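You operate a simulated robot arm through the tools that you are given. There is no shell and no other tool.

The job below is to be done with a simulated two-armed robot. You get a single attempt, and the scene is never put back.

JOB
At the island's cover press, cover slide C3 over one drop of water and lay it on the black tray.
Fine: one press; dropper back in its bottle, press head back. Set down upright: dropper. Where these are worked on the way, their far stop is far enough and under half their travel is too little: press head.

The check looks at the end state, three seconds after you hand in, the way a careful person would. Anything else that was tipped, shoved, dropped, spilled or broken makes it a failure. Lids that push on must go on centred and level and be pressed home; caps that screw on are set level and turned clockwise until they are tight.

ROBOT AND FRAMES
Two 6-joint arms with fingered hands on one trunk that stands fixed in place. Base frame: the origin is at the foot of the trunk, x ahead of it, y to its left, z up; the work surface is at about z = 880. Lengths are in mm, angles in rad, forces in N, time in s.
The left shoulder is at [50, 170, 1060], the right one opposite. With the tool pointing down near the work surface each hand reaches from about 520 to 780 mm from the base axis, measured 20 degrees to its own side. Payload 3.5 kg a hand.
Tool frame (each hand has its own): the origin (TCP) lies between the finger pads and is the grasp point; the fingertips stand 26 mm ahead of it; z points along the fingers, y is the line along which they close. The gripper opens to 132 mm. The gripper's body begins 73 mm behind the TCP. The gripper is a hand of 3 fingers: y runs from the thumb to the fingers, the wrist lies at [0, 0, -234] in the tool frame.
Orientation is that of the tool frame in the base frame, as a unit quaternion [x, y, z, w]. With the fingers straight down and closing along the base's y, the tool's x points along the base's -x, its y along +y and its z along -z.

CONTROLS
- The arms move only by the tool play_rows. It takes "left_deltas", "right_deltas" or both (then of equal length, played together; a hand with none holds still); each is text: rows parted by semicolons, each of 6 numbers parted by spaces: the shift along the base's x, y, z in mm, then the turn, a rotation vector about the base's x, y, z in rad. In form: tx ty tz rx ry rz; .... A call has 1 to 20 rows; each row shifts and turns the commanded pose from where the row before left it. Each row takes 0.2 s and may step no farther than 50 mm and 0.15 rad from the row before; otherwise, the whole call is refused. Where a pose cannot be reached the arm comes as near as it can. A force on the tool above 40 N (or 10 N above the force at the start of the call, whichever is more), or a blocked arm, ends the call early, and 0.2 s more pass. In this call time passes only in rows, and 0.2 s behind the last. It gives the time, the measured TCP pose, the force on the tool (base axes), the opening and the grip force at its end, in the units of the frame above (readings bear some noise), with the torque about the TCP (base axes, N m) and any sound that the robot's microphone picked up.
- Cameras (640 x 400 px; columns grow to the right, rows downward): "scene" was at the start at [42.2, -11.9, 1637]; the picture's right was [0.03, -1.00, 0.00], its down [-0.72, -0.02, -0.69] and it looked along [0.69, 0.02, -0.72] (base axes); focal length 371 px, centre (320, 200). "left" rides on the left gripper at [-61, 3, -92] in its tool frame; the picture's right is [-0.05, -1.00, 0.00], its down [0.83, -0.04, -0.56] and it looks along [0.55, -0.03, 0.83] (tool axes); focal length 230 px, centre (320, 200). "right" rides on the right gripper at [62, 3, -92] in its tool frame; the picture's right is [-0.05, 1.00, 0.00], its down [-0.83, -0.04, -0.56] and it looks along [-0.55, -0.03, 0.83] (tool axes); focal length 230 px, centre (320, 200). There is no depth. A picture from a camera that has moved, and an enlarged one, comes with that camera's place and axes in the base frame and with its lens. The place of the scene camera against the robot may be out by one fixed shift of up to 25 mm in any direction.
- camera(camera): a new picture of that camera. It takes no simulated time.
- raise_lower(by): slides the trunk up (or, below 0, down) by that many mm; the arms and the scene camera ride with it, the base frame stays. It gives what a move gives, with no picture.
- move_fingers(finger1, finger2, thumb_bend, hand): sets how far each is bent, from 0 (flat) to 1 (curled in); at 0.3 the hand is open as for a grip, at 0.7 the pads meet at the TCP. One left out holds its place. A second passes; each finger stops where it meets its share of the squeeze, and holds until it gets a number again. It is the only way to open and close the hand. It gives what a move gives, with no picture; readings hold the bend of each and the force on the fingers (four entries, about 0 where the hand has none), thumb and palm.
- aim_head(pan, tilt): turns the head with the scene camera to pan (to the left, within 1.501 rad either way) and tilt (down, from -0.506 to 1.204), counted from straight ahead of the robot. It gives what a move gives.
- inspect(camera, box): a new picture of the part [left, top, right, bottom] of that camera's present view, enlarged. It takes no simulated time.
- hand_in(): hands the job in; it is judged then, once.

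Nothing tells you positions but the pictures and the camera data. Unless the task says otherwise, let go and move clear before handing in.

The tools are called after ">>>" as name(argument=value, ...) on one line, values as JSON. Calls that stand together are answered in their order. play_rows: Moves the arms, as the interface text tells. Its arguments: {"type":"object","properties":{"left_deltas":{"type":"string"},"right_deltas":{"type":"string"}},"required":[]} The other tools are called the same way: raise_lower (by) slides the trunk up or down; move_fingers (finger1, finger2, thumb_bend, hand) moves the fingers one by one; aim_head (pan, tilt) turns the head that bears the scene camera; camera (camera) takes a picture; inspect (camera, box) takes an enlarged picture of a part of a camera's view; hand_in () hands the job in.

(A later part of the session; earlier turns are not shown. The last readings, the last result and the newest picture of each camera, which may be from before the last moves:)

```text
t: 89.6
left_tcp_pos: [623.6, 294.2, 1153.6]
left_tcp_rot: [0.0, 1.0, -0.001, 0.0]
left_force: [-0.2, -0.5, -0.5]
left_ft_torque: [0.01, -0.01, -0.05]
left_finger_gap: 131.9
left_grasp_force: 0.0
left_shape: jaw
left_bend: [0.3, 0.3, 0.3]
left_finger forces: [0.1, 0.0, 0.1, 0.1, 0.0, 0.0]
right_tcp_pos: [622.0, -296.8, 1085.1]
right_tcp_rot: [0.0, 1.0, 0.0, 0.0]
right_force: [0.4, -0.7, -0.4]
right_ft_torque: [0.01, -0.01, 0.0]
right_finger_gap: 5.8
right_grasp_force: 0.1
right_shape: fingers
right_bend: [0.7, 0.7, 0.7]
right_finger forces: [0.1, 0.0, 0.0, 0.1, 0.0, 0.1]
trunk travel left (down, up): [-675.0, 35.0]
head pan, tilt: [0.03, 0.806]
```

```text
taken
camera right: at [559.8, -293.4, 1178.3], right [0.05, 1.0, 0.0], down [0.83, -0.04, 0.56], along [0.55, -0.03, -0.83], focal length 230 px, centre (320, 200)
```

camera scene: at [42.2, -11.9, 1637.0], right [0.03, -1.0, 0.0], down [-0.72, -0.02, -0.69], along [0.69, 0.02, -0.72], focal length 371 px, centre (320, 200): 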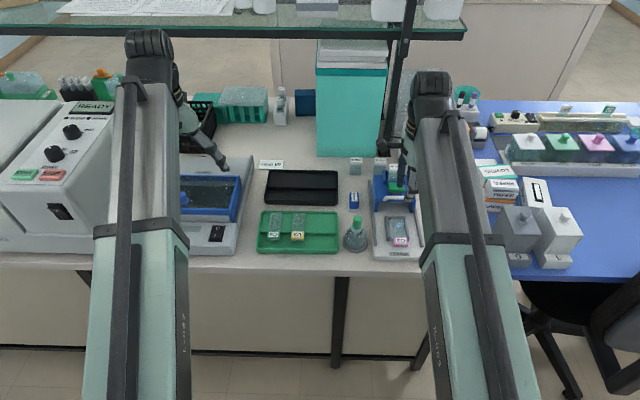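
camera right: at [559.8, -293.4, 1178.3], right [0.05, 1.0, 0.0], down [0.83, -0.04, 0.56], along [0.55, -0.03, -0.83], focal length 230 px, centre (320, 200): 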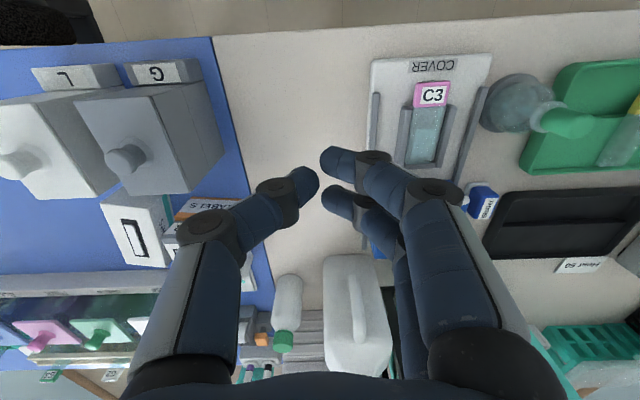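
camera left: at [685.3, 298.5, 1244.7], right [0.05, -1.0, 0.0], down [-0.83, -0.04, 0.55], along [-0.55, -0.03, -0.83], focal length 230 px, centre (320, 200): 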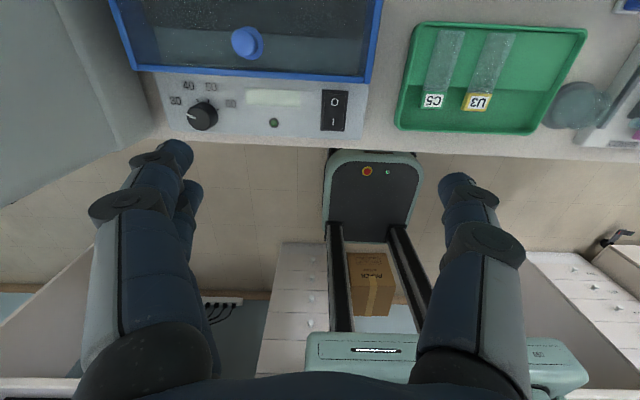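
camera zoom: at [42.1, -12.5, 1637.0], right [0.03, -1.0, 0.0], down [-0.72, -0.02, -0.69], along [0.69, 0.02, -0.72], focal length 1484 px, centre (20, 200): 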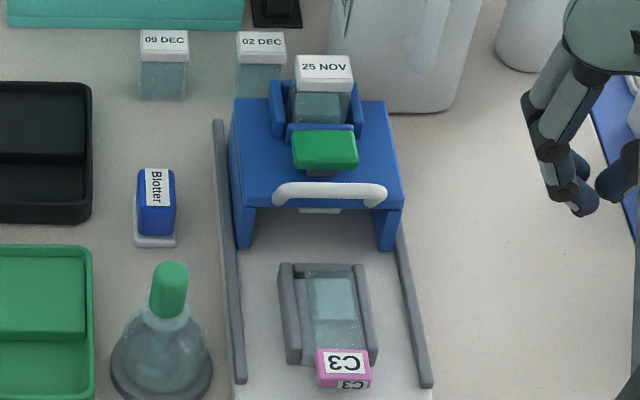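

The drop is now under a cover glass on C3, with the head home and the dropper stored. The black tray is far away, so I'll tilt the hand 30° forward and dry-run the reach to the tray's right side before gripping.

>>> play_rows(right_deltas="0 0 20 0 -0.131 0;0 0 15 0 -0.131 0;0 0 0 0 -0.131 0;0 0 0 0 -0.131 0")

>>> move_fingers(hand="right", finger1=0.56, finger2=0.56, thumb_bend=0.56)

>>> play_rows(right_deltas="15 45 0 0 0 0;15 45 0 0 0 0;20 45 0 0 0 0;20 45 0 0 0 0;25 40 0 0 0 0;25 40 0 0 0 0;25 35 0 0 0 0;25 25 0 0 0 0;0 0 -30 0 0 0;0 0 -30 0 0 0")

>>> camera(camera="right")

>>> camera(camera="scene")

```text
t: 90.6
left_tcp_pos: [622.9, 295.2, 1153.7]
left_tcp_rot: [0.0, 1.0, 0.0, 0.0]
left_force: [-0.4, -0.3, -0.1]
left_ft_torque: [-0.02, 0.0, 0.01]
left_finger_gap: 131.8
left_grasp_force: 0.1
left_shape: jaw
left_bend: [0.3, 0.3, 0.3]
left_finger forces: [0.0, 0.0, 0.0, 0.0, 0.0, 0.0]
right_tcp_pos: [622.4, -295.3, 1121.8]
right_tcp_rot: [0.0, 0.965, 0.0, 0.261]
right_force: [0.3, 0.0, 0.0]
right_ft_torque: [0.0, -0.03, -0.01]
right_finger_gap: 5.8
right_grasp_force: 0.2
right_shape: fingers
right_bend: [0.7, 0.7, 0.7]
right_finger forces: [0.0, 0.0, 0.0, 0.0, 0.0, 0.1]
trunk travel left (down, up): [-675.0, 35.0]
head pan, tilt: [0.03, 0.806]
```

```text
t: 91.6
left_tcp_pos: [623.3, 294.7, 1152.2]
left_tcp_rot: [0.0, 1.0, 0.0, 0.0]
left_force: [-0.4, 0.3, 0.3]
left_ft_torque: [0.02, 0.0, 0.0]
left_finger_gap: 131.9
left_grasp_force: 0.1
left_shape: jaw
left_bend: [0.3, 0.3, 0.3]
left_finger forces: [0.0, 0.1, 0.1, 0.0, 0.0, 0.0]
right_tcp_pos: [623.8, -295.8, 1120.0]
right_tcp_rot: [0.0, 0.966, 0.001, 0.259]
right_force: [1.1, -0.1, -0.1]
right_ft_torque: [0.01, 0.0, -0.02]
right_finger_gap: 47.3
right_grasp_force: 0.2
right_shape: fingers
right_bend: [0.56, 0.56, 0.56]
right_finger forces: [0.1, 0.1, 0.0, 0.0, 0.0, 0.0]
trunk travel left (down, up): [-675.0, 35.0]
head pan, tilt: [0.03, 0.806]
```

```text
t: 93.8
left_tcp_pos: [622.8, 295.1, 1153.0]
left_tcp_rot: [0.0, 1.0, 0.0, 0.0]
left_force: [-0.5, 0.7, -0.4]
left_ft_torque: [-0.03, -0.01, -0.03]
left_finger_gap: 132.1
left_grasp_force: 0.1
left_shape: jaw
left_bend: [0.3, 0.3, 0.3]
left_finger forces: [0.0, 0.0, 0.0, 0.1, 0.1, 0.0]
right_tcp_pos: [792.2, 24.6, 1059.5]
right_tcp_rot: [0.0, 0.966, 0.0, 0.259]
right_force: [0.1, 0.2, -0.1]
right_ft_torque: [0.0, 0.0, 0.02]
right_finger_gap: 47.1
right_grasp_force: 0.0
right_shape: fingers
right_bend: [0.56, 0.56, 0.56]
right_finger forces: [0.0, 0.1, 0.1, 0.0, 0.0, 0.1]
trunk travel left (down, up): [-675.0, 35.0]
head pan, tilt: [0.03, 0.806]
```

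```text
taken
camera right: at [693.7, 30.4, 1109.6], right [0.04, 1.0, 0.03], down [0.44, -0.04, 0.9], along [0.9, -0.03, -0.44], focal length 230 px, centre (320, 200)
```

right: 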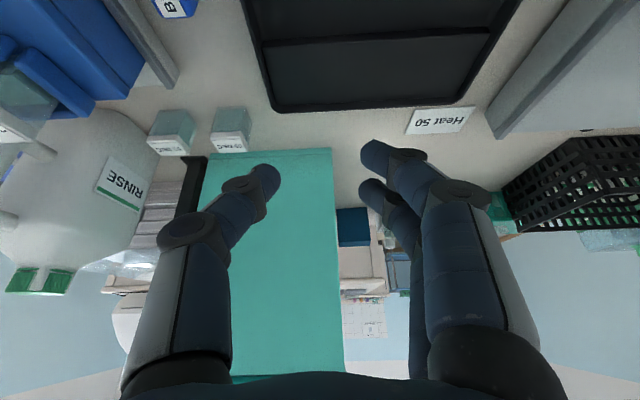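

```text
taken
camera scene: at [42.5, -11.7, 1637.0], right [0.03, -1.0, 0.0], down [-0.72, -0.02, -0.69], along [0.69, 0.02, -0.72], focal length 371 px, centre (320, 200)
```

scene: 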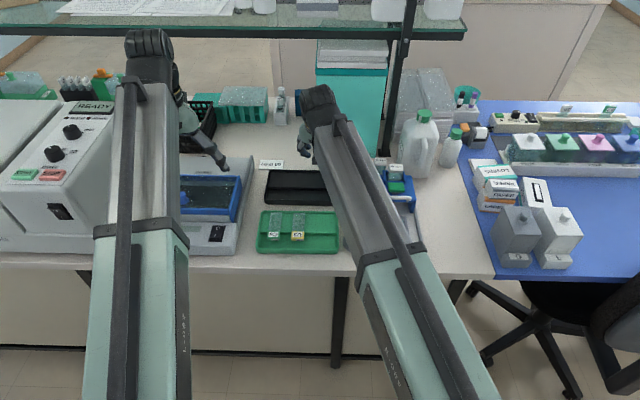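

The tilted pose reaches the tray, whose ledge edge lies near x≈815 and which spans y≈-30 to 192. I'll check reach lower down as well.

>>> play_rows(right_deltas="0 0 -30 0 0 0;0 0 -30 0 0 0;0 0 -25 0 0 0")

>>> camera(camera="right")

>>> inspect(camera="scene", box=[255, 140, 365, 215])

```text
t: 94.6
left_tcp_pos: [622.9, 294.3, 1152.3]
left_tcp_rot: [0.0, 1.0, 0.0, 0.0]
left_force: [0.1, -0.1, -0.1]
left_ft_torque: [-0.03, -0.02, -0.01]
left_finger_gap: 132.0
left_grasp_force: 0.1
left_shape: jaw
left_bend: [0.3, 0.3, 0.3]
left_finger forces: [0.0, 0.1, 0.0, 0.0, 0.0, 0.0]
right_tcp_pos: [794.1, 23.5, 975.4]
right_tcp_rot: [0.0, 0.966, 0.0, 0.258]
right_force: [0.4, -0.4, 0.2]
right_ft_torque: [-0.01, 0.01, -0.01]
right_finger_gap: 47.2
right_grasp_force: 0.0
right_shape: fingers
right_bend: [0.56, 0.56, 0.56]
right_finger forces: [0.0, 0.0, 0.0, 0.1, 0.0, 0.0]
trunk travel left (down, up): [-675.0, 35.0]
head pan, tilt: [0.03, 0.806]
```

```text
taken
camera right: at [694.2, 28.7, 1025.1], right [0.05, 1.0, 0.03], down [0.44, -0.04, 0.9], along [0.9, -0.03, -0.44], focal length 230 px, centre (320, 200)
```

right: 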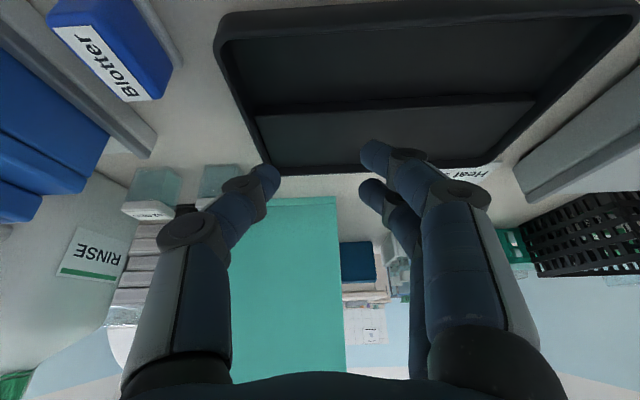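

```text
5.33 times, centred on (310, 178) of scene
camera zoom: at [42.5, -11.8, 1637.0], right [0.03, -1.0, 0.0], down [-0.72, -0.02, -0.69], along [0.69, 0.02, -0.72], focal length 1979 px, centre (373, 320)
```

zoom: 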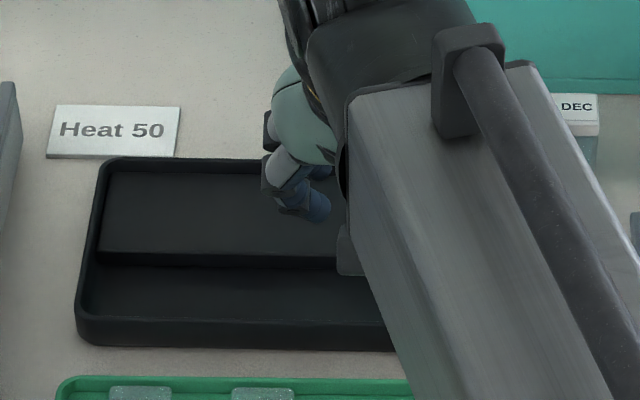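

The pose holds at z=975 too. I'll go back up and return above the press with the same tilt, ready to pick up C3 by its label end.

>>> play_rows(right_deltas="-10 0 40 0 0 0;-20 0 40 0 0 0;-20 -30 0 0 0 0;-25 -35 0 0 0 0;-25 -35 0 0 0 0;-25 -35 0 0 0 0;-25 -35 0 0 0 0;-25 -34 0 0 0 0;-25 0 0 0 0 0;0 0 -30 0 0 0")

>>> camera(camera="right")

>>> inspect(camera="scene", box=[365, 190, 435, 250])

```text
t: 96.8
left_tcp_pos: [622.7, 294.8, 1152.4]
left_tcp_rot: [0.0, 1.0, 0.001, 0.0]
left_force: [0.3, 0.9, -0.2]
left_ft_torque: [0.0, 0.01, -0.02]
left_finger_gap: 131.5
left_grasp_force: 0.1
left_shape: jaw
left_bend: [0.3, 0.3, 0.3]
left_finger forces: [0.0, 0.1, 0.1, 0.1, 0.0, 0.1]
right_tcp_pos: [593.8, -178.9, 1026.3]
right_tcp_rot: [0.0, 0.966, 0.0, 0.259]
right_force: [0.3, 0.0, 0.0]
right_ft_torque: [0.0, -0.01, -0.01]
right_finger_gap: 47.4
right_grasp_force: 0.1
right_shape: fingers
right_bend: [0.56, 0.56, 0.56]
right_finger forces: [0.0, 0.1, 0.0, 0.0, 0.0, 0.1]
trunk travel left (down, up): [-675.0, 35.0]
head pan, tilt: [0.03, 0.806]
```

```text
taken
camera right: at [494.3, -175.0, 1076.3], right [0.04, 1.0, 0.03], down [0.44, -0.04, 0.9], along [0.9, -0.03, -0.44], focal length 230 px, centre (320, 200)
```

right: 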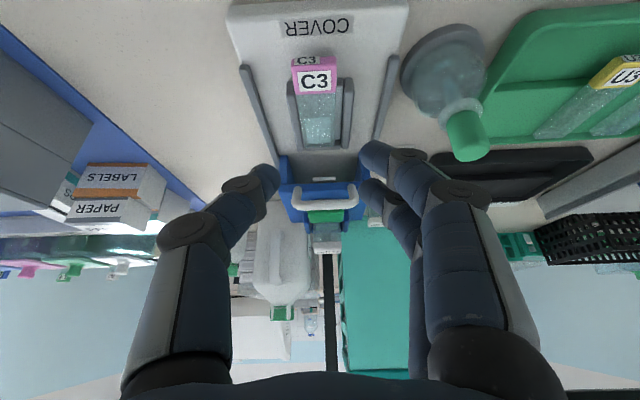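

```text
6.67 times, centred on (400, 220) of scene
camera zoom: at [42.6, -12.1, 1637.0], right [0.03, -1.0, 0.0], down [-0.72, -0.02, -0.69], along [0.69, 0.02, -0.72], focal length 2474 px, centre (-213, 67)
```

zoom: 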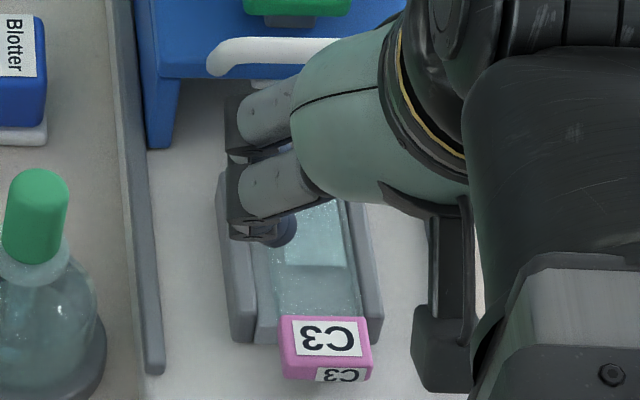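

The slide front is near x=600.5, y=-180.4. I'll narrow the fingers slightly, align, and lower toward the label end.

>>> move_fingers(hand="right", finger1=0.58, finger2=0.58, thumb_bend=0.58)

>>> play_rows(right_deltas="3 -1 -20 0 0 0;0 0 -25 0 0 0;0 0 -20 0 0 0;0 0 -10 0 0 0")

>>> camera(camera="right")

>>> inspect(camera="right", box=[220, 60, 420, 240])

>>> inspect(camera="scene", box=[365, 190, 435, 250])

```text
t: 97.8
left_tcp_pos: [622.9, 293.6, 1154.3]
left_tcp_rot: [0.0, 1.0, 0.0, 0.0]
left_force: [-0.2, -0.5, 0.3]
left_ft_torque: [-0.01, -0.01, -0.04]
left_finger_gap: 131.9
left_grasp_force: 0.2
left_shape: jaw
left_bend: [0.3, 0.3, 0.3]
left_finger forces: [0.0, 0.0, 0.0, 0.0, 0.1, 0.1]
right_tcp_pos: [593.6, -180.2, 1028.7]
right_tcp_rot: [0.0, 0.966, -0.001, 0.258]
right_force: [0.1, 0.3, -0.3]
right_ft_torque: [0.01, 0.0, 0.04]
right_finger_gap: 45.4
right_grasp_force: 0.0
right_shape: fingers
right_bend: [0.57, 0.57, 0.57]
right_finger forces: [0.0, 0.1, 0.1, 0.1, 0.0, 0.0]
trunk travel left (down, up): [-675.0, 35.0]
head pan, tilt: [0.03, 0.806]
```

```text
t: 98.8
left_tcp_pos: [623.3, 294.6, 1153.4]
left_tcp_rot: [0.0, 1.0, 0.0, 0.0]
left_force: [0.4, -0.2, -0.6]
left_ft_torque: [0.01, -0.04, 0.04]
left_finger_gap: 131.8
left_grasp_force: 0.1
left_shape: jaw
left_bend: [0.3, 0.3, 0.3]
left_finger forces: [0.0, 0.1, 0.0, 0.0, 0.0, 0.0]
right_tcp_pos: [596.4, -181.5, 951.1]
right_tcp_rot: [0.0, 0.966, 0.0, 0.259]
right_force: [0.1, 0.3, 0.8]
right_ft_torque: [-0.01, 0.0, 0.02]
right_finger_gap: 45.3
right_grasp_force: 0.1
right_shape: fingers
right_bend: [0.57, 0.57, 0.57]
right_finger forces: [0.1, 0.0, 0.0, 0.1, 0.0, 0.0]
trunk travel left (down, up): [-675.0, 35.0]
head pan, tilt: [0.03, 0.806]
```

```text
taken
camera right: at [497.2, -177.1, 1001.0], right [0.04, 1.0, 0.03], down [0.44, -0.04, 0.9], along [0.9, -0.03, -0.44], focal length 230 px, centre (320, 200)
```

right: 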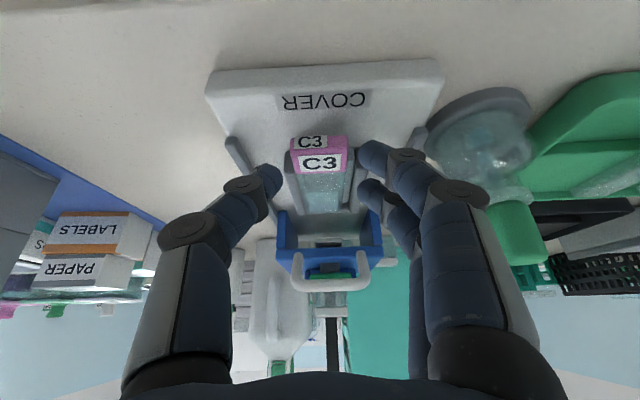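

```text
2.22 times, centred on (320, 150) of right
camera zoom: at [497.2, -177.1, 1001.0], right [0.04, 1.0, 0.03], down [0.44, -0.04, 0.9], along [0.9, -0.03, -0.44], focal length 511 px, centre (320, 311)
```

zoom: 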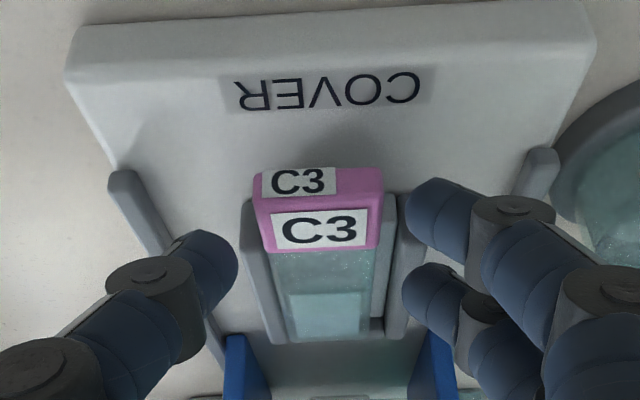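

```text
6.67 times, centred on (400, 220) of scene
camera zoom: at [42.2, -11.9, 1637.0], right [0.03, -1.0, 0.0], down [-0.72, -0.02, -0.69], along [0.69, 0.02, -0.72], focal length 2474 px, centre (-213, 67)
```

zoom: 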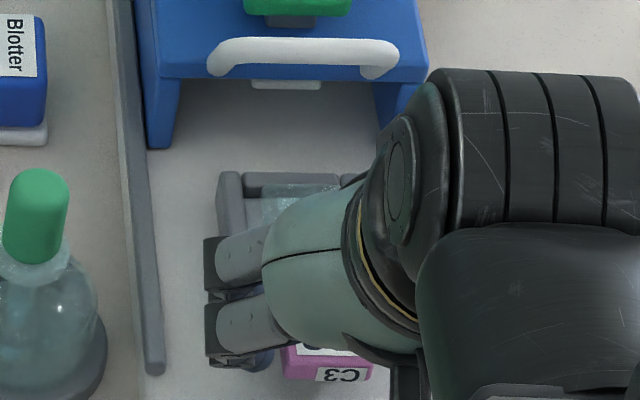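

The low-angle view puts the slide between z≈910 and 921 and the base plate at about 901. I'll lower 12 mm so the fingers sit beside the label, clear of plate and bars.

>>> play_rows(right_deltas="0 0.5 -5 0 0 0;0 0 -4 0 0 0;0 0 -3 0 0 0")

>>> inspect(camera="right", box=[220, 80, 420, 240])

```text
t: 99.6
left_tcp_pos: [622.7, 294.6, 1153.4]
left_tcp_rot: [0.001, 1.0, 0.0, 0.0]
left_force: [0.8, -0.6, 0.0]
left_ft_torque: [0.01, 0.02, -0.01]
left_finger_gap: 132.1
left_grasp_force: 0.1
left_shape: jaw
left_bend: [0.3, 0.3, 0.3]
left_finger forces: [0.0, 0.1, 0.1, 0.1, 0.1, 0.0]
right_tcp_pos: [597.2, -181.0, 940.6]
right_tcp_rot: [-0.001, 0.965, 0.0, 0.261]
right_force: [-0.1, 1.0, 10.5]
right_ft_torque: [0.32, -0.25, 0.01]
right_finger_gap: 45.3
right_grasp_force: 5.3
right_shape: fingers
right_bend: [0.57, 0.58, 0.57]
right_finger forces: [0.0, 10.3, 0.0, 0.0, 0.0, 0.0]
trunk travel left (down, up): [-675.0, 35.0]
head pan, tilt: [0.03, 0.806]
```

```text
2.50 times, centred on (320, 160) of right
camera zoom: at [497.1, -175.4, 989.5], right [0.04, 1.0, 0.03], down [0.44, -0.04, 0.9], along [0.9, -0.03, -0.44], focal length 575 px, centre (320, 300)
```

zoom: 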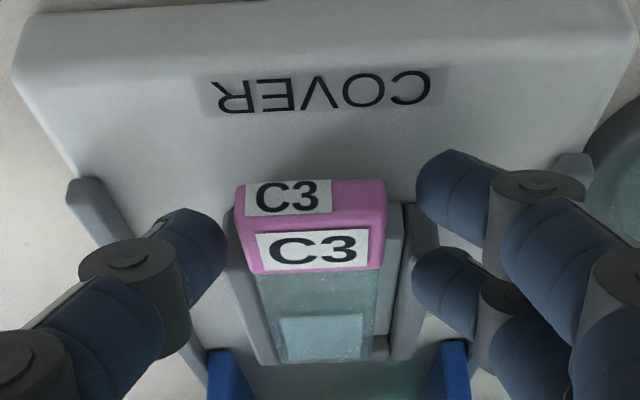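

Finger 2 is touching the +y bar, so I'll rise 2.5 mm, close gently, and slide C3 outward a little so all three fingers fit in front of the bars.

>>> play_rows(right_deltas="0 0 2 0 0 0;0 0 1.5 0 0 0")

>>> move_fingers(hand="right", finger1=0.63, finger2=0.61, thumb_bend=0.63)

>>> inspect(camera="right", box=[220, 80, 420, 240])

```text
t: 100.2
left_tcp_pos: [623.4, 295.2, 1152.8]
left_tcp_rot: [0.0, 1.0, 0.0, -0.001]
left_force: [-0.2, -0.1, 0.1]
left_ft_torque: [0.01, 0.02, 0.03]
left_finger_gap: 132.2
left_grasp_force: 0.0
left_shape: jaw
left_bend: [0.3, 0.3, 0.3]
left_finger forces: [0.0, 0.0, 0.0, 0.0, 0.0, 0.1]
right_tcp_pos: [596.2, -179.9, 941.8]
right_tcp_rot: [0.0, 0.966, 0.0, 0.258]
right_force: [-0.7, -0.7, 0.8]
right_ft_torque: [0.02, 0.04, 0.02]
right_finger_gap: 45.1
right_grasp_force: 0.0
right_shape: fingers
right_bend: [0.57, 0.57, 0.57]
right_finger forces: [0.1, 0.0, 0.0, 0.1, 0.1, 0.0]
trunk travel left (down, up): [-675.0, 35.0]
head pan, tilt: [0.03, 0.806]
```

```text
t: 101.2
left_tcp_pos: [623.0, 297.2, 1153.4]
left_tcp_rot: [0.001, 1.0, 0.0, 0.0]
left_force: [0.0, 0.3, -0.6]
left_ft_torque: [-0.01, -0.04, 0.01]
left_finger_gap: 131.7
left_grasp_force: 0.0
left_shape: jaw
left_bend: [0.3, 0.3, 0.3]
left_finger forces: [0.1, 0.1, 0.0, 0.1, 0.0, 0.1]
right_tcp_pos: [596.5, -179.8, 942.1]
right_tcp_rot: [0.0, 0.966, 0.0, 0.259]
right_force: [-1.3, 2.4, -0.4]
right_ft_torque: [0.06, 0.02, 0.1]
right_finger_gap: 32.5
right_grasp_force: 3.8
right_shape: fingers
right_bend: [0.61, 0.57, 0.62]
right_finger forces: [1.9, 3.1, 0.0, 0.1, 1.9, 0.0]
trunk travel left (down, up): [-675.0, 35.0]
head pan, tilt: [0.03, 0.806]
```

```text
2.50 times, centred on (320, 160) of right
camera zoom: at [497.0, -175.3, 991.7], right [0.04, 1.0, 0.03], down [0.44, -0.04, 0.9], along [0.9, -0.03, -0.44], focal length 575 px, centre (320, 300)
```

zoom: 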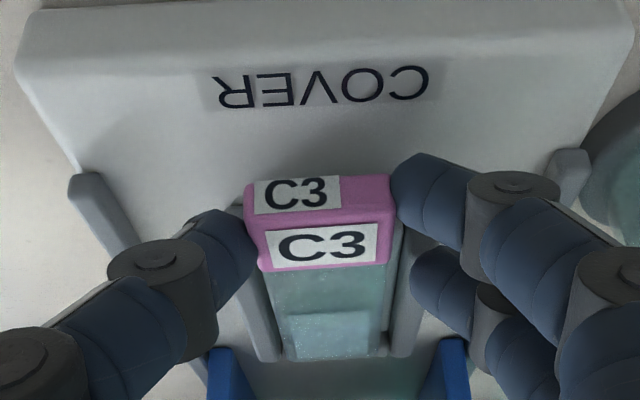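

Finger 2 is caught against the bar, but finger 1 and the thumb hold the label. I'll open finger 2 out of the way and draw the slide 14 mm toward the front along the pad.

>>> move_fingers(hand="right", finger2=0.5)

>>> move_fingers(hand="right", finger1=0.65, thumb_bend=0.65)

>>> play_rows(right_deltas="-2 0 0 0 0 0;-3 0 0 0 0 0;-3 0 0 0 0 0")

>>> inspect(camera="right", box=[220, 80, 420, 240])

```text
t: 102.2
left_tcp_pos: [623.6, 295.1, 1153.3]
left_tcp_rot: [-0.001, 1.0, 0.0, -0.001]
left_force: [0.5, 0.5, -0.5]
left_ft_torque: [0.01, 0.02, 0.02]
left_finger_gap: 131.8
left_grasp_force: 0.0
left_shape: jaw
left_bend: [0.3, 0.3, 0.3]
left_finger forces: [0.1, 0.0, 0.0, 0.0, 0.0, 0.1]
right_tcp_pos: [597.3, -180.3, 941.6]
right_tcp_rot: [0.0, 0.966, 0.0, 0.259]
right_force: [0.7, 0.7, 0.2]
right_ft_torque: [0.03, 0.04, -0.02]
right_finger_gap: 32.2
right_grasp_force: 2.4
right_shape: fingers
right_bend: [0.61, 0.5, 0.62]
right_finger forces: [2.1, 0.0, 0.0, 0.0, 2.0, 0.0]
trunk travel left (down, up): [-675.0, 35.0]
head pan, tilt: [0.03, 0.806]
```

```text
t: 103.2
left_tcp_pos: [623.0, 295.2, 1152.4]
left_tcp_rot: [-0.001, 1.0, 0.0, 0.0]
left_force: [0.1, 1.0, 0.4]
left_ft_torque: [-0.02, 0.03, 0.0]
left_finger_gap: 132.0
left_grasp_force: 0.1
left_shape: jaw
left_bend: [0.3, 0.3, 0.3]
left_finger forces: [0.1, 0.0, 0.0, 0.0, 0.1, 0.0]
right_tcp_pos: [596.7, -181.2, 942.4]
right_tcp_rot: [-0.001, 0.966, 0.0, 0.259]
right_force: [-1.0, 0.1, 0.5]
right_ft_torque: [0.01, 0.01, -0.01]
right_finger_gap: 31.3
right_grasp_force: 3.6
right_shape: fingers
right_bend: [0.61, 0.5, 0.63]
right_finger forces: [3.6, 0.0, 0.0, 0.0, 3.6, 0.0]
trunk travel left (down, up): [-675.0, 35.0]
head pan, tilt: [0.03, 0.806]
```

```text
t: 104.0
left_tcp_pos: [622.7, 294.2, 1153.5]
left_tcp_rot: [0.0, 1.0, -0.001, 0.0]
left_force: [-0.3, 0.2, 0.6]
left_ft_torque: [-0.01, 0.05, -0.01]
left_finger_gap: 132.2
left_grasp_force: 0.0
left_shape: jaw
left_bend: [0.3, 0.3, 0.3]
left_finger forces: [0.0, 0.0, 0.0, 0.1, 0.0, 0.0]
right_tcp_pos: [588.4, -179.5, 941.9]
right_tcp_rot: [0.0, 0.966, 0.0, 0.259]
right_force: [-0.4, 0.3, 0.1]
right_ft_torque: [-0.01, 0.01, -0.01]
right_finger_gap: 31.4
right_grasp_force: 3.8
right_shape: fingers
right_bend: [0.61, 0.5, 0.63]
right_finger forces: [3.5, 0.0, 0.0, 0.1, 3.5, 0.1]
trunk travel left (down, up): [-675.0, 35.0]
head pan, tilt: [0.03, 0.806]
```

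```text
2.50 times, centred on (320, 160) of right
camera zoom: at [488.5, -175.3, 991.5], right [0.04, 1.0, 0.03], down [0.44, -0.04, 0.9], along [0.9, -0.03, -0.44], focal length 575 px, centre (320, 300)
```

zoom: 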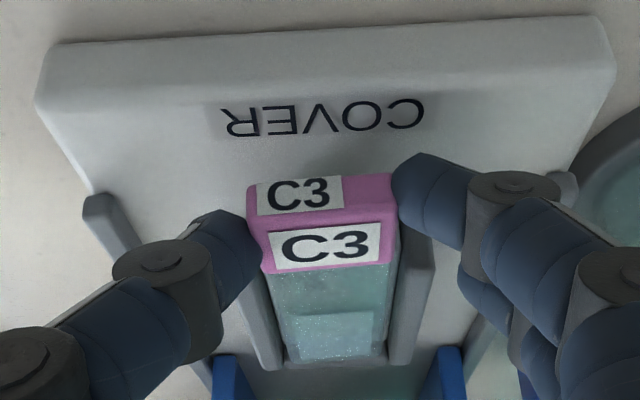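

The slide follows the pinch. I'll draw it another 6 mm.

>>> play_rows(right_deltas="-3 0 0 0 0 0;-3 0 0 0 0 0")

>>> inspect(camera="right", box=[220, 80, 420, 240])

>>> inspect(camera="scene", box=[365, 190, 435, 250])

```text
t: 104.6
left_tcp_pos: [623.0, 294.4, 1153.2]
left_tcp_rot: [-0.001, 1.0, 0.0, 0.0]
left_force: [-0.8, -0.2, -0.8]
left_ft_torque: [-0.02, 0.01, 0.02]
left_finger_gap: 132.0
left_grasp_force: 0.0
left_shape: jaw
left_bend: [0.3, 0.3, 0.3]
left_finger forces: [0.0, 0.1, 0.0, 0.0, 0.0, 0.0]
right_tcp_pos: [588.7, -179.7, 942.1]
right_tcp_rot: [0.0, 0.966, 0.0, 0.259]
right_force: [0.2, -0.3, 0.1]
right_ft_torque: [-0.04, -0.02, -0.02]
right_finger_gap: 31.5
right_grasp_force: 3.5
right_shape: fingers
right_bend: [0.61, 0.5, 0.63]
right_finger forces: [3.5, 0.0, 0.0, 0.0, 3.6, 0.1]
right hand out of reach, approached as far as the arm can: row 2
trunk travel left (down, up): [-675.0, 35.0]
head pan, tilt: [0.03, 0.806]
```

```text
2.50 times, centred on (320, 160) of right
camera zoom: at [488.6, -175.3, 991.5], right [0.04, 1.0, 0.03], down [0.44, -0.04, 0.9], along [0.9, -0.03, -0.44], focal length 575 px, centre (320, 300)
```

zoom: 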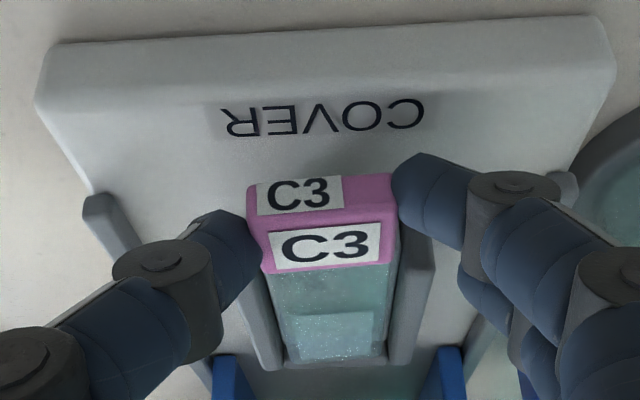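

```text
6.67 times, centred on (400, 220) of scene
camera zoom: at [42.2, -11.9, 1637.0], right [0.03, -1.0, 0.0], down [-0.72, -0.02, -0.69], along [0.69, 0.02, -0.72], focal length 2474 px, centre (-213, 67)
```

zoom: 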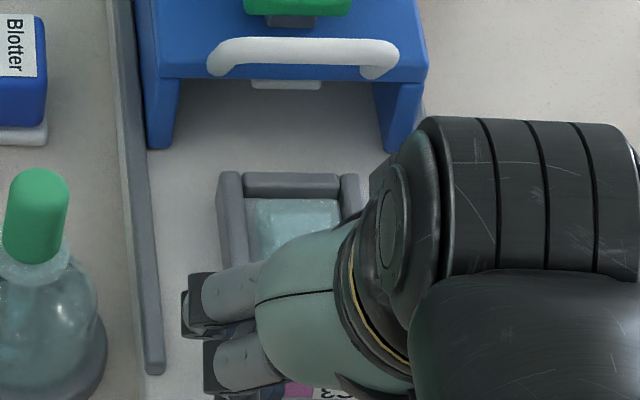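

The arm can't come nearer at this tilt, but the 8 mm pull is enough to bring finger 2 in front of the bars. I'll close finger 2 onto the slide and firm up the grip.

>>> move_fingers(hand="right", finger2=0.6)

>>> move_fingers(hand="right", finger2=0.64)

>>> inspect(camera="right", box=[220, 80, 420, 240])

```text
t: 105.6
left_tcp_pos: [624.3, 294.5, 1153.4]
left_tcp_rot: [0.0, 1.0, 0.0, 0.0]
left_force: [1.5, -0.3, -0.5]
left_ft_torque: [-0.01, 0.0, -0.02]
left_finger_gap: 132.2
left_grasp_force: 0.0
left_shape: jaw
left_bend: [0.3, 0.3, 0.3]
left_finger forces: [0.0, 0.1, 0.0, 0.1, 0.0, 0.0]
right_tcp_pos: [588.3, -179.7, 940.5]
right_tcp_rot: [0.0, 0.966, 0.0, 0.259]
right_force: [-0.2, 0.1, -0.6]
right_ft_torque: [0.01, -0.04, -0.04]
right_finger_gap: 31.4
right_grasp_force: 3.7
right_shape: fingers
right_bend: [0.61, 0.6, 0.63]
right_finger forces: [3.5, 0.0, 0.1, 0.1, 3.5, 0.1]
trunk travel left (down, up): [-675.0, 35.0]
head pan, tilt: [0.03, 0.806]
```

```text
t: 106.6
left_tcp_pos: [623.5, 294.5, 1153.3]
left_tcp_rot: [0.0, 1.0, 0.0, 0.0]
left_force: [-0.1, -0.3, -0.1]
left_ft_torque: [0.0, -0.01, -0.01]
left_finger_gap: 132.1
left_grasp_force: 0.0
left_shape: jaw
left_bend: [0.3, 0.3, 0.3]
left_finger forces: [0.0, 0.1, 0.0, 0.0, 0.0, 0.0]
right_tcp_pos: [587.6, -180.4, 940.8]
right_tcp_rot: [0.0, 0.966, 0.0, 0.259]
right_force: [0.5, 0.1, 0.1]
right_ft_torque: [0.01, -0.03, 0.01]
right_finger_gap: 31.3
right_grasp_force: 4.2
right_shape: fingers
right_bend: [0.61, 0.63, 0.63]
right_finger forces: [3.1, 1.0, 0.0, 0.1, 3.9, 0.0]
trunk travel left (down, up): [-675.0, 35.0]
head pan, tilt: [0.03, 0.806]
```

```text
2.50 times, centred on (320, 160) of right
camera zoom: at [488.6, -175.3, 991.5], right [0.04, 1.0, 0.03], down [0.44, -0.04, 0.9], along [0.9, -0.03, -0.44], focal length 575 px, centre (320, 300)
```

zoom: 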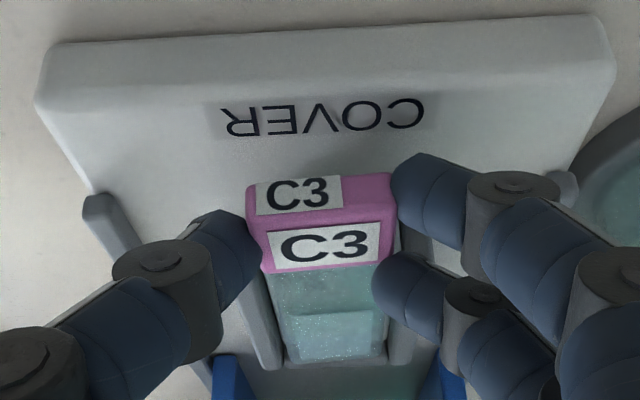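

Finger 2 is riding on the slide's top edge, so at 30° the height difference between the fingers is too large. I'll open, rise a little, and reduce the tilt to about 24°.

>>> move_fingers(hand="right", finger1=0.57, finger2=0.55, thumb_bend=0.57)

>>> play_rows(right_deltas="0 0 6 0 0 0;0 0 4 0 0.055 0;0 0 0 0 0.05 0")

>>> inspect(camera="right", box=[220, 80, 420, 240])

>>> inspect(camera="scene", box=[365, 190, 435, 250])

```text
t: 107.6
left_tcp_pos: [623.3, 293.8, 1153.9]
left_tcp_rot: [0.0, 1.0, 0.0, 0.001]
left_force: [0.8, -0.4, 0.0]
left_ft_torque: [0.03, 0.04, -0.01]
left_finger_gap: 132.1
left_grasp_force: 0.1
left_shape: jaw
left_bend: [0.3, 0.3, 0.3]
left_finger forces: [0.0, 0.1, 0.1, 0.0, 0.0, 0.0]
right_tcp_pos: [587.7, -180.5, 941.9]
right_tcp_rot: [0.0, 0.966, 0.0, 0.259]
right_force: [0.0, 0.5, 0.8]
right_ft_torque: [-0.02, 0.0, 0.04]
right_finger_gap: 47.3
right_grasp_force: 0.1
right_shape: fingers
right_bend: [0.56, 0.55, 0.56]
right_finger forces: [0.0, 0.1, 0.1, 0.0, 0.1, 0.0]
trunk travel left (down, up): [-675.0, 35.0]
head pan, tilt: [0.03, 0.806]
```

```text
t: 108.4
left_tcp_pos: [623.7, 294.6, 1152.5]
left_tcp_rot: [0.0, 1.0, 0.0, 0.0]
left_force: [-0.2, 0.4, 0.2]
left_ft_torque: [0.03, -0.02, 0.02]
left_finger_gap: 132.0
left_grasp_force: 0.1
left_shape: jaw
left_bend: [0.3, 0.3, 0.3]
left_finger forces: [0.0, 0.0, 0.0, 0.0, 0.0, 0.0]
right_tcp_pos: [588.4, -179.3, 952.2]
right_tcp_rot: [0.0, 0.978, 0.0, 0.208]
right_force: [0.9, -0.3, 0.7]
right_ft_torque: [-0.01, 0.02, 0.0]
right_finger_gap: 47.2
right_grasp_force: 0.1
right_shape: fingers
right_bend: [0.56, 0.55, 0.56]
right_finger forces: [0.1, 0.0, 0.1, 0.0, 0.0, 0.0]
trunk travel left (down, up): [-675.0, 35.0]
head pan, tilt: [0.03, 0.806]
```

```text
2.50 times, centred on (320, 160) of right
camera zoom: at [494.3, -175.5, 1012.2], right [0.05, 1.0, 0.02], down [0.53, -0.04, 0.84], along [0.84, -0.03, -0.53], focal length 575 px, centre (320, 300)
```

zoom: 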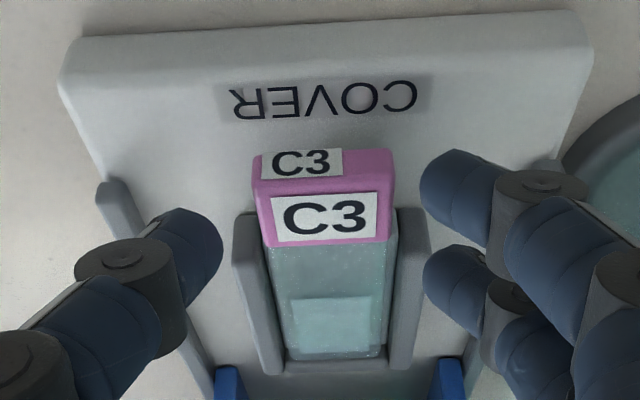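

```text
6.67 times, centred on (400, 220) of scene
camera zoom: at [42.2, -11.9, 1637.0], right [0.03, -1.0, 0.0], down [-0.72, -0.02, -0.69], along [0.69, 0.02, -0.72], focal length 2474 px, centre (-213, 67)
```

zoom: 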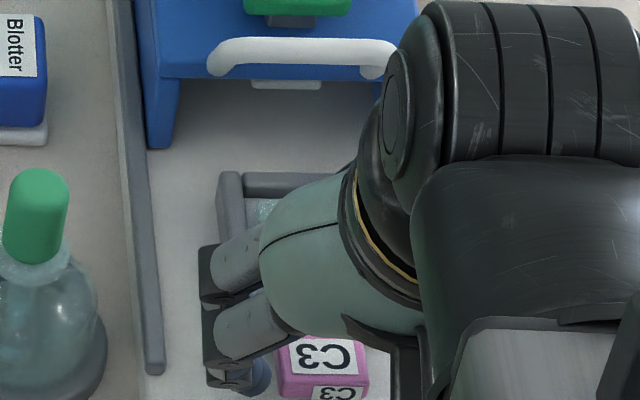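

At 24° the slide front is near x=592.4, centred at y≈-178. I'll pinch with finger 1 and the thumb again and draw the slide out another 8 mm.

>>> move_fingers(hand="right", finger2=0.48)

>>> play_rows(right_deltas="4 1.2 -2 0 0 0;3.6 0 -5 0 0 0;0 0 -4 0 0 0")

>>> move_fingers(hand="right", finger1=0.62, thumb_bend=0.62)

>>> inspect(camera="right", box=[220, 80, 420, 240])

```text
t: 109.4
left_tcp_pos: [624.5, 294.0, 1152.8]
left_tcp_rot: [-0.001, 1.0, 0.001, 0.001]
left_force: [-0.9, 0.6, -0.4]
left_ft_torque: [0.0, -0.01, 0.03]
left_finger_gap: 131.8
left_grasp_force: 0.1
left_shape: jaw
left_bend: [0.3, 0.3, 0.3]
left_finger forces: [0.0, 0.0, 0.0, 0.1, 0.1, 0.0]
right_tcp_pos: [588.7, -180.5, 951.6]
right_tcp_rot: [0.0, 0.978, -0.001, 0.208]
right_force: [0.2, -1.0, -1.3]
right_ft_torque: [0.02, -0.01, 0.02]
right_finger_gap: 47.2
right_grasp_force: 0.0
right_shape: fingers
right_bend: [0.56, 0.48, 0.56]
right_finger forces: [0.0, 0.0, 0.0, 0.0, 0.0, 0.0]
trunk travel left (down, up): [-675.0, 35.0]
head pan, tilt: [0.03, 0.806]
```

```text
t: 110.2
left_tcp_pos: [623.7, 294.1, 1152.8]
left_tcp_rot: [-0.001, 1.0, 0.0, 0.0]
left_force: [0.1, -0.1, 0.2]
left_ft_torque: [-0.03, -0.01, 0.02]
left_finger_gap: 132.1
left_grasp_force: 0.0
left_shape: jaw
left_bend: [0.3, 0.3, 0.3]
left_finger forces: [0.0, 0.0, 0.0, 0.0, 0.0, 0.0]
right_tcp_pos: [595.1, -179.5, 941.1]
right_tcp_rot: [-0.001, 0.978, 0.0, 0.209]
right_force: [0.8, 0.5, 0.1]
right_ft_torque: [-0.01, 0.0, 0.02]
right_finger_gap: 47.3
right_grasp_force: 0.1
right_shape: fingers
right_bend: [0.56, 0.48, 0.56]
right_finger forces: [0.0, 0.1, 0.0, 0.0, 0.0, 0.0]
trunk travel left (down, up): [-675.0, 35.0]
head pan, tilt: [0.03, 0.806]
```

```text
t: 111.2
left_tcp_pos: [623.0, 293.9, 1154.2]
left_tcp_rot: [0.001, 1.0, -0.001, 0.0]
left_force: [-0.6, 0.1, 0.5]
left_ft_torque: [0.03, 0.03, 0.01]
left_finger_gap: 131.8
left_grasp_force: 0.1
left_shape: jaw
left_bend: [0.3, 0.3, 0.3]
left_finger forces: [0.0, 0.1, 0.0, 0.0, 0.1, 0.0]
right_tcp_pos: [596.9, -177.5, 940.5]
right_tcp_rot: [0.0, 0.978, 0.0, 0.208]
right_force: [-0.1, -0.7, 0.4]
right_ft_torque: [-0.03, 0.0, 0.02]
right_finger_gap: 33.1
right_grasp_force: 1.5
right_shape: fingers
right_bend: [0.6, 0.48, 0.61]
right_finger forces: [1.1, 0.0, 0.0, 0.0, 1.1, 0.1]
trunk travel left (down, up): [-675.0, 35.0]
head pan, tilt: [0.03, 0.806]
```

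```text
2.50 times, centred on (320, 160) of right
camera zoom: at [502.2, -174.6, 1000.7], right [0.05, 1.0, 0.02], down [0.53, -0.04, 0.85], along [0.84, -0.03, -0.53], focal length 575 px, centre (320, 300)
```

zoom: 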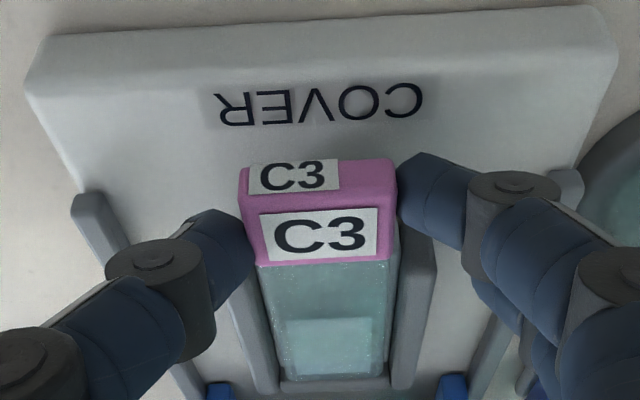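

The pinch is holding. I'll firm it slightly and pull 8 mm.

>>> move_fingers(hand="right", finger1=0.64, thumb_bend=0.64)

>>> play_rows(right_deltas="-2 0 0 0 0 0;-2 0 0 0 0 0;-2 0 0 0 0 0;-2 0 0 0 0 0")

>>> inspect(camera="right", box=[220, 80, 420, 240])

```text
t: 112.2
left_tcp_pos: [623.0, 295.0, 1153.1]
left_tcp_rot: [0.0, 1.0, 0.0, 0.0]
left_force: [-0.7, -1.0, 0.6]
left_ft_torque: [-0.02, 0.0, 0.02]
left_finger_gap: 132.0
left_grasp_force: 0.1
left_shape: jaw
left_bend: [0.3, 0.3, 0.3]
left_finger forces: [0.0, 0.0, 0.1, 0.1, 0.0, 0.0]
right_tcp_pos: [596.7, -179.3, 942.2]
right_tcp_rot: [0.0, 0.978, -0.001, 0.209]
right_force: [0.0, -0.4, -0.1]
right_ft_torque: [0.0, 0.0, -0.01]
right_finger_gap: 31.8
right_grasp_force: 3.0
right_shape: fingers
right_bend: [0.61, 0.48, 0.63]
right_finger forces: [2.6, 0.1, 0.0, 0.1, 2.6, 0.0]
trunk travel left (down, up): [-675.0, 35.0]
head pan, tilt: [0.03, 0.806]
```

```text
t: 113.2
left_tcp_pos: [622.0, 294.8, 1154.6]
left_tcp_rot: [-0.001, 1.0, 0.0, 0.0]
left_force: [0.2, -0.5, 0.0]
left_ft_torque: [0.02, -0.04, 0.0]
left_finger_gap: 132.0
left_grasp_force: 0.0
left_shape: jaw
left_bend: [0.3, 0.3, 0.3]
left_finger forces: [0.0, 0.1, 0.0, 0.1, 0.1, 0.1]
right_tcp_pos: [588.5, -180.6, 940.2]
right_tcp_rot: [0.0, 0.978, 0.0, 0.208]
right_force: [-0.1, 0.3, -0.3]
right_ft_torque: [0.02, 0.04, 0.03]
right_finger_gap: 31.9
right_grasp_force: 2.7
right_shape: fingers
right_bend: [0.61, 0.48, 0.63]
right_finger forces: [2.7, 0.1, 0.0, 0.1, 2.5, 0.0]
trunk travel left (down, up): [-675.0, 35.0]
head pan, tilt: [0.03, 0.806]
```

```text
2.50 times, centred on (320, 160) of right
camera zoom: at [494.0, -174.5, 1001.1], right [0.05, 1.0, 0.02], down [0.53, -0.04, 0.85], along [0.84, -0.03, -0.53], focal length 575 px, centre (320, 300)
```

zoom: 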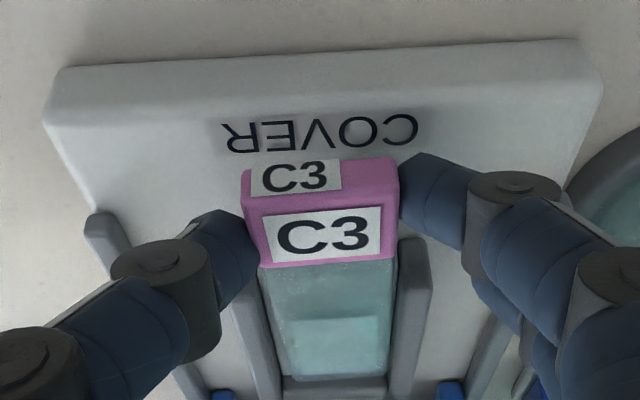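

The slide is drawn out with all fingers now in front of the bars. I'll release slightly, lower 1.5 mm, and regrip with all three fingers.

>>> move_fingers(hand="right", finger1=0.59, thumb_bend=0.59, finger2=0.59)

>>> play_rows(right_deltas="1 0 -0.8 0 0 0;0.5 0 -0.8 0 0 0")

>>> inspect(camera="right", box=[220, 80, 420, 240])

```text
t: 114.2
left_tcp_pos: [623.4, 294.1, 1153.1]
left_tcp_rot: [0.0, 1.0, 0.0, 0.001]
left_force: [0.5, 0.2, 0.0]
left_ft_torque: [0.01, 0.06, -0.02]
left_finger_gap: 132.0
left_grasp_force: 0.0
left_shape: jaw
left_bend: [0.3, 0.3, 0.3]
left_finger forces: [0.0, 0.1, 0.0, 0.1, 0.1, 0.1]
right_tcp_pos: [588.8, -179.3, 940.5]
right_tcp_rot: [-0.001, 0.978, 0.0, 0.207]
right_force: [0.0, 0.4, -0.4]
right_ft_torque: [0.0, 0.01, -0.01]
right_finger_gap: 37.6
right_grasp_force: 0.0
right_shape: fingers
right_bend: [0.59, 0.59, 0.59]
right_finger forces: [0.0, 0.0, 0.0, 0.0, 0.0, 0.1]
trunk travel left (down, up): [-675.0, 35.0]
head pan, tilt: [0.03, 0.806]
```

```text
t: 114.8
left_tcp_pos: [624.4, 295.0, 1151.8]
left_tcp_rot: [0.0, 1.0, 0.0, 0.0]
left_force: [0.5, -0.3, 0.0]
left_ft_torque: [0.01, 0.0, -0.02]
left_finger_gap: 131.8
left_grasp_force: 0.0
left_shape: jaw
left_bend: [0.3, 0.3, 0.3]
left_finger forces: [0.1, 0.0, 0.0, 0.0, 0.1, 0.1]
right_tcp_pos: [589.0, -179.5, 938.9]
right_tcp_rot: [0.0, 0.978, 0.0, 0.208]
right_force: [-0.4, -0.3, 0.0]
right_ft_torque: [0.0, -0.01, 0.0]
right_finger_gap: 37.4
right_grasp_force: 0.1
right_shape: fingers
right_bend: [0.59, 0.59, 0.59]
right_finger forces: [0.0, 0.0, 0.1, 0.0, 0.0, 0.1]
trunk travel left (down, up): [-675.0, 35.0]
head pan, tilt: [0.03, 0.806]
```

```text
2.50 times, centred on (320, 160) of right
camera zoom: at [495.3, -174.3, 999.2], right [0.05, 1.0, 0.02], down [0.53, -0.04, 0.85], along [0.85, -0.03, -0.53], focal length 575 px, centre (320, 300)
```

zoom: 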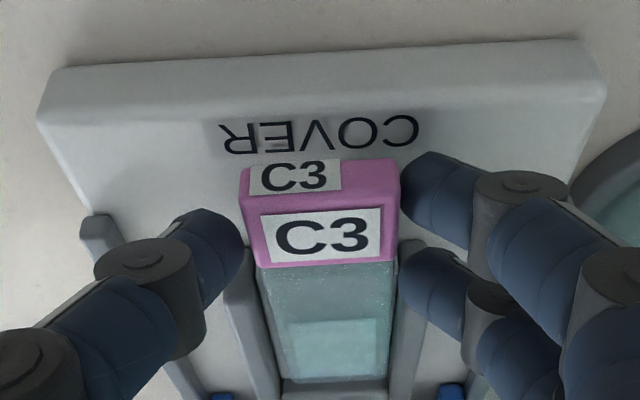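

No contacts yet, and all three fingers flank the slide. I'll close them together, gently first.

>>> move_fingers(hand="right", finger1=0.62, finger2=0.62, thumb_bend=0.62)

>>> move_fingers(hand="right", finger1=0.68, finger2=0.68, thumb_bend=0.68)

>>> inspect(camera="right", box=[220, 80, 420, 240])

```text
t: 115.8
left_tcp_pos: [624.3, 294.7, 1153.2]
left_tcp_rot: [0.001, 1.0, 0.0, 0.0]
left_force: [-0.4, 0.4, -0.8]
left_ft_torque: [-0.02, 0.0, 0.04]
left_finger_gap: 131.9
left_grasp_force: 0.1
left_shape: jaw
left_bend: [0.3, 0.3, 0.3]
left_finger forces: [0.0, 0.0, 0.0, 0.1, 0.1, 0.0]
right_tcp_pos: [589.9, -179.0, 940.0]
right_tcp_rot: [-0.001, 0.978, 0.0, 0.208]
right_force: [-0.1, 0.2, -0.6]
right_ft_torque: [0.0, 0.0, 0.05]
right_finger_gap: 32.6
right_grasp_force: 1.8
right_shape: fingers
right_bend: [0.61, 0.6, 0.61]
right_finger forces: [0.7, 1.0, 0.0, 0.1, 1.6, 0.0]
trunk travel left (down, up): [-675.0, 35.0]
head pan, tilt: [0.03, 0.806]
```

```text
t: 116.8
left_tcp_pos: [624.2, 294.0, 1152.2]
left_tcp_rot: [0.001, 1.0, 0.0, 0.001]
left_force: [0.3, -0.3, 0.7]
left_ft_torque: [-0.01, -0.01, -0.02]
left_finger_gap: 132.1
left_grasp_force: 0.0
left_shape: jaw
left_bend: [0.3, 0.3, 0.3]
left_finger forces: [0.0, 0.0, 0.0, 0.0, 0.0, 0.0]
right_tcp_pos: [588.9, -179.2, 939.5]
right_tcp_rot: [0.0, 0.978, -0.001, 0.208]
right_force: [-0.2, 0.0, -0.2]
right_ft_torque: [0.0, 0.02, 0.02]
right_finger_gap: 30.5
right_grasp_force: 8.9
right_shape: fingers
right_bend: [0.62, 0.62, 0.64]
right_finger forces: [4.4, 4.5, 0.1, 0.1, 9.1, 0.0]
trunk travel left (down, up): [-675.0, 35.0]
head pan, tilt: [0.03, 0.806]
```

```text
2.50 times, centred on (320, 160) of right
camera zoom: at [495.3, -174.3, 999.1], right [0.05, 1.0, 0.02], down [0.53, -0.04, 0.85], along [0.84, -0.03, -0.53], focal length 575 px, centre (320, 300)
```

zoom: 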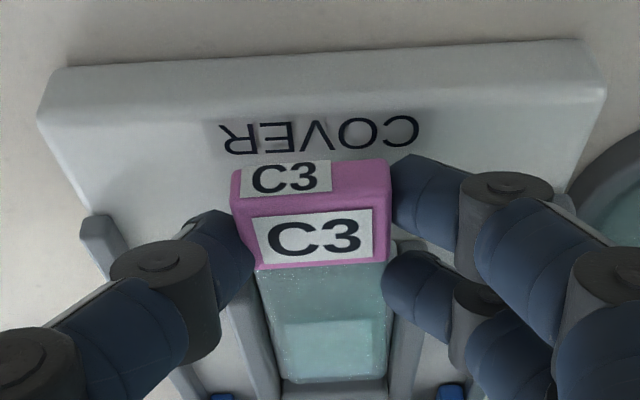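

The grip is balanced at 4.4, 4.5 and 9.1 N with matching bends, so all pads are on the slide's sides. I'll lift slowly and check that it stays level.

>>> play_rows(right_deltas="0 0 1.5 0 0 0;0 0 1.5 0 0 0;0 0 2 0 0 0")

>>> inspect(camera="right", box=[220, 80, 420, 240])

>>> inspect(camera="scene", box=[365, 190, 435, 250])

```text
t: 117.6
left_tcp_pos: [623.9, 295.3, 1153.6]
left_tcp_rot: [-0.001, 1.0, 0.0, 0.0]
left_force: [-1.2, -0.5, -0.1]
left_ft_torque: [-0.01, 0.0, 0.01]
left_finger_gap: 131.8
left_grasp_force: 0.1
left_shape: jaw
left_bend: [0.3, 0.3, 0.3]
left_finger forces: [0.0, 0.0, 0.1, 0.1, 0.1, 0.0]
right_tcp_pos: [590.5, -177.8, 945.0]
right_tcp_rot: [0.0, 0.978, 0.0, 0.208]
right_force: [-0.3, 0.2, -0.1]
right_ft_torque: [-0.01, 0.02, 0.04]
right_finger_gap: 30.3
right_grasp_force: 8.9
right_shape: fingers
right_bend: [0.62, 0.62, 0.64]
right_finger forces: [4.7, 4.0, 0.0, 0.0, 9.0, 0.0]
trunk travel left (down, up): [-675.0, 35.0]
head pan, tilt: [0.03, 0.806]
```

```text
2.50 times, centred on (320, 160) of right
camera zoom: at [495.6, -173.9, 1004.5], right [0.05, 1.0, 0.02], down [0.53, -0.04, 0.85], along [0.85, -0.03, -0.53], focal length 575 px, centre (320, 300)
```

zoom: 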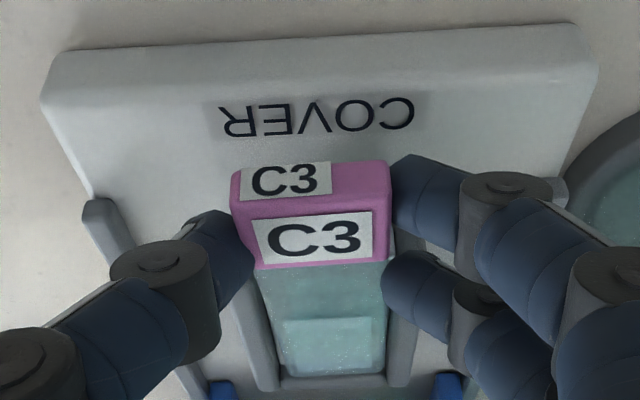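

```text
6.67 times, centred on (400, 220) of scene
camera zoom: at [42.2, -11.9, 1637.0], right [0.03, -1.0, 0.0], down [-0.72, -0.02, -0.69], along [0.69, 0.02, -0.72], focal length 2474 px, centre (-213, 67)
```

zoom: 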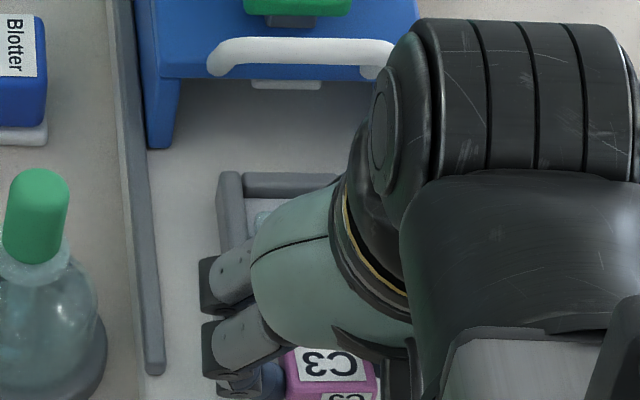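

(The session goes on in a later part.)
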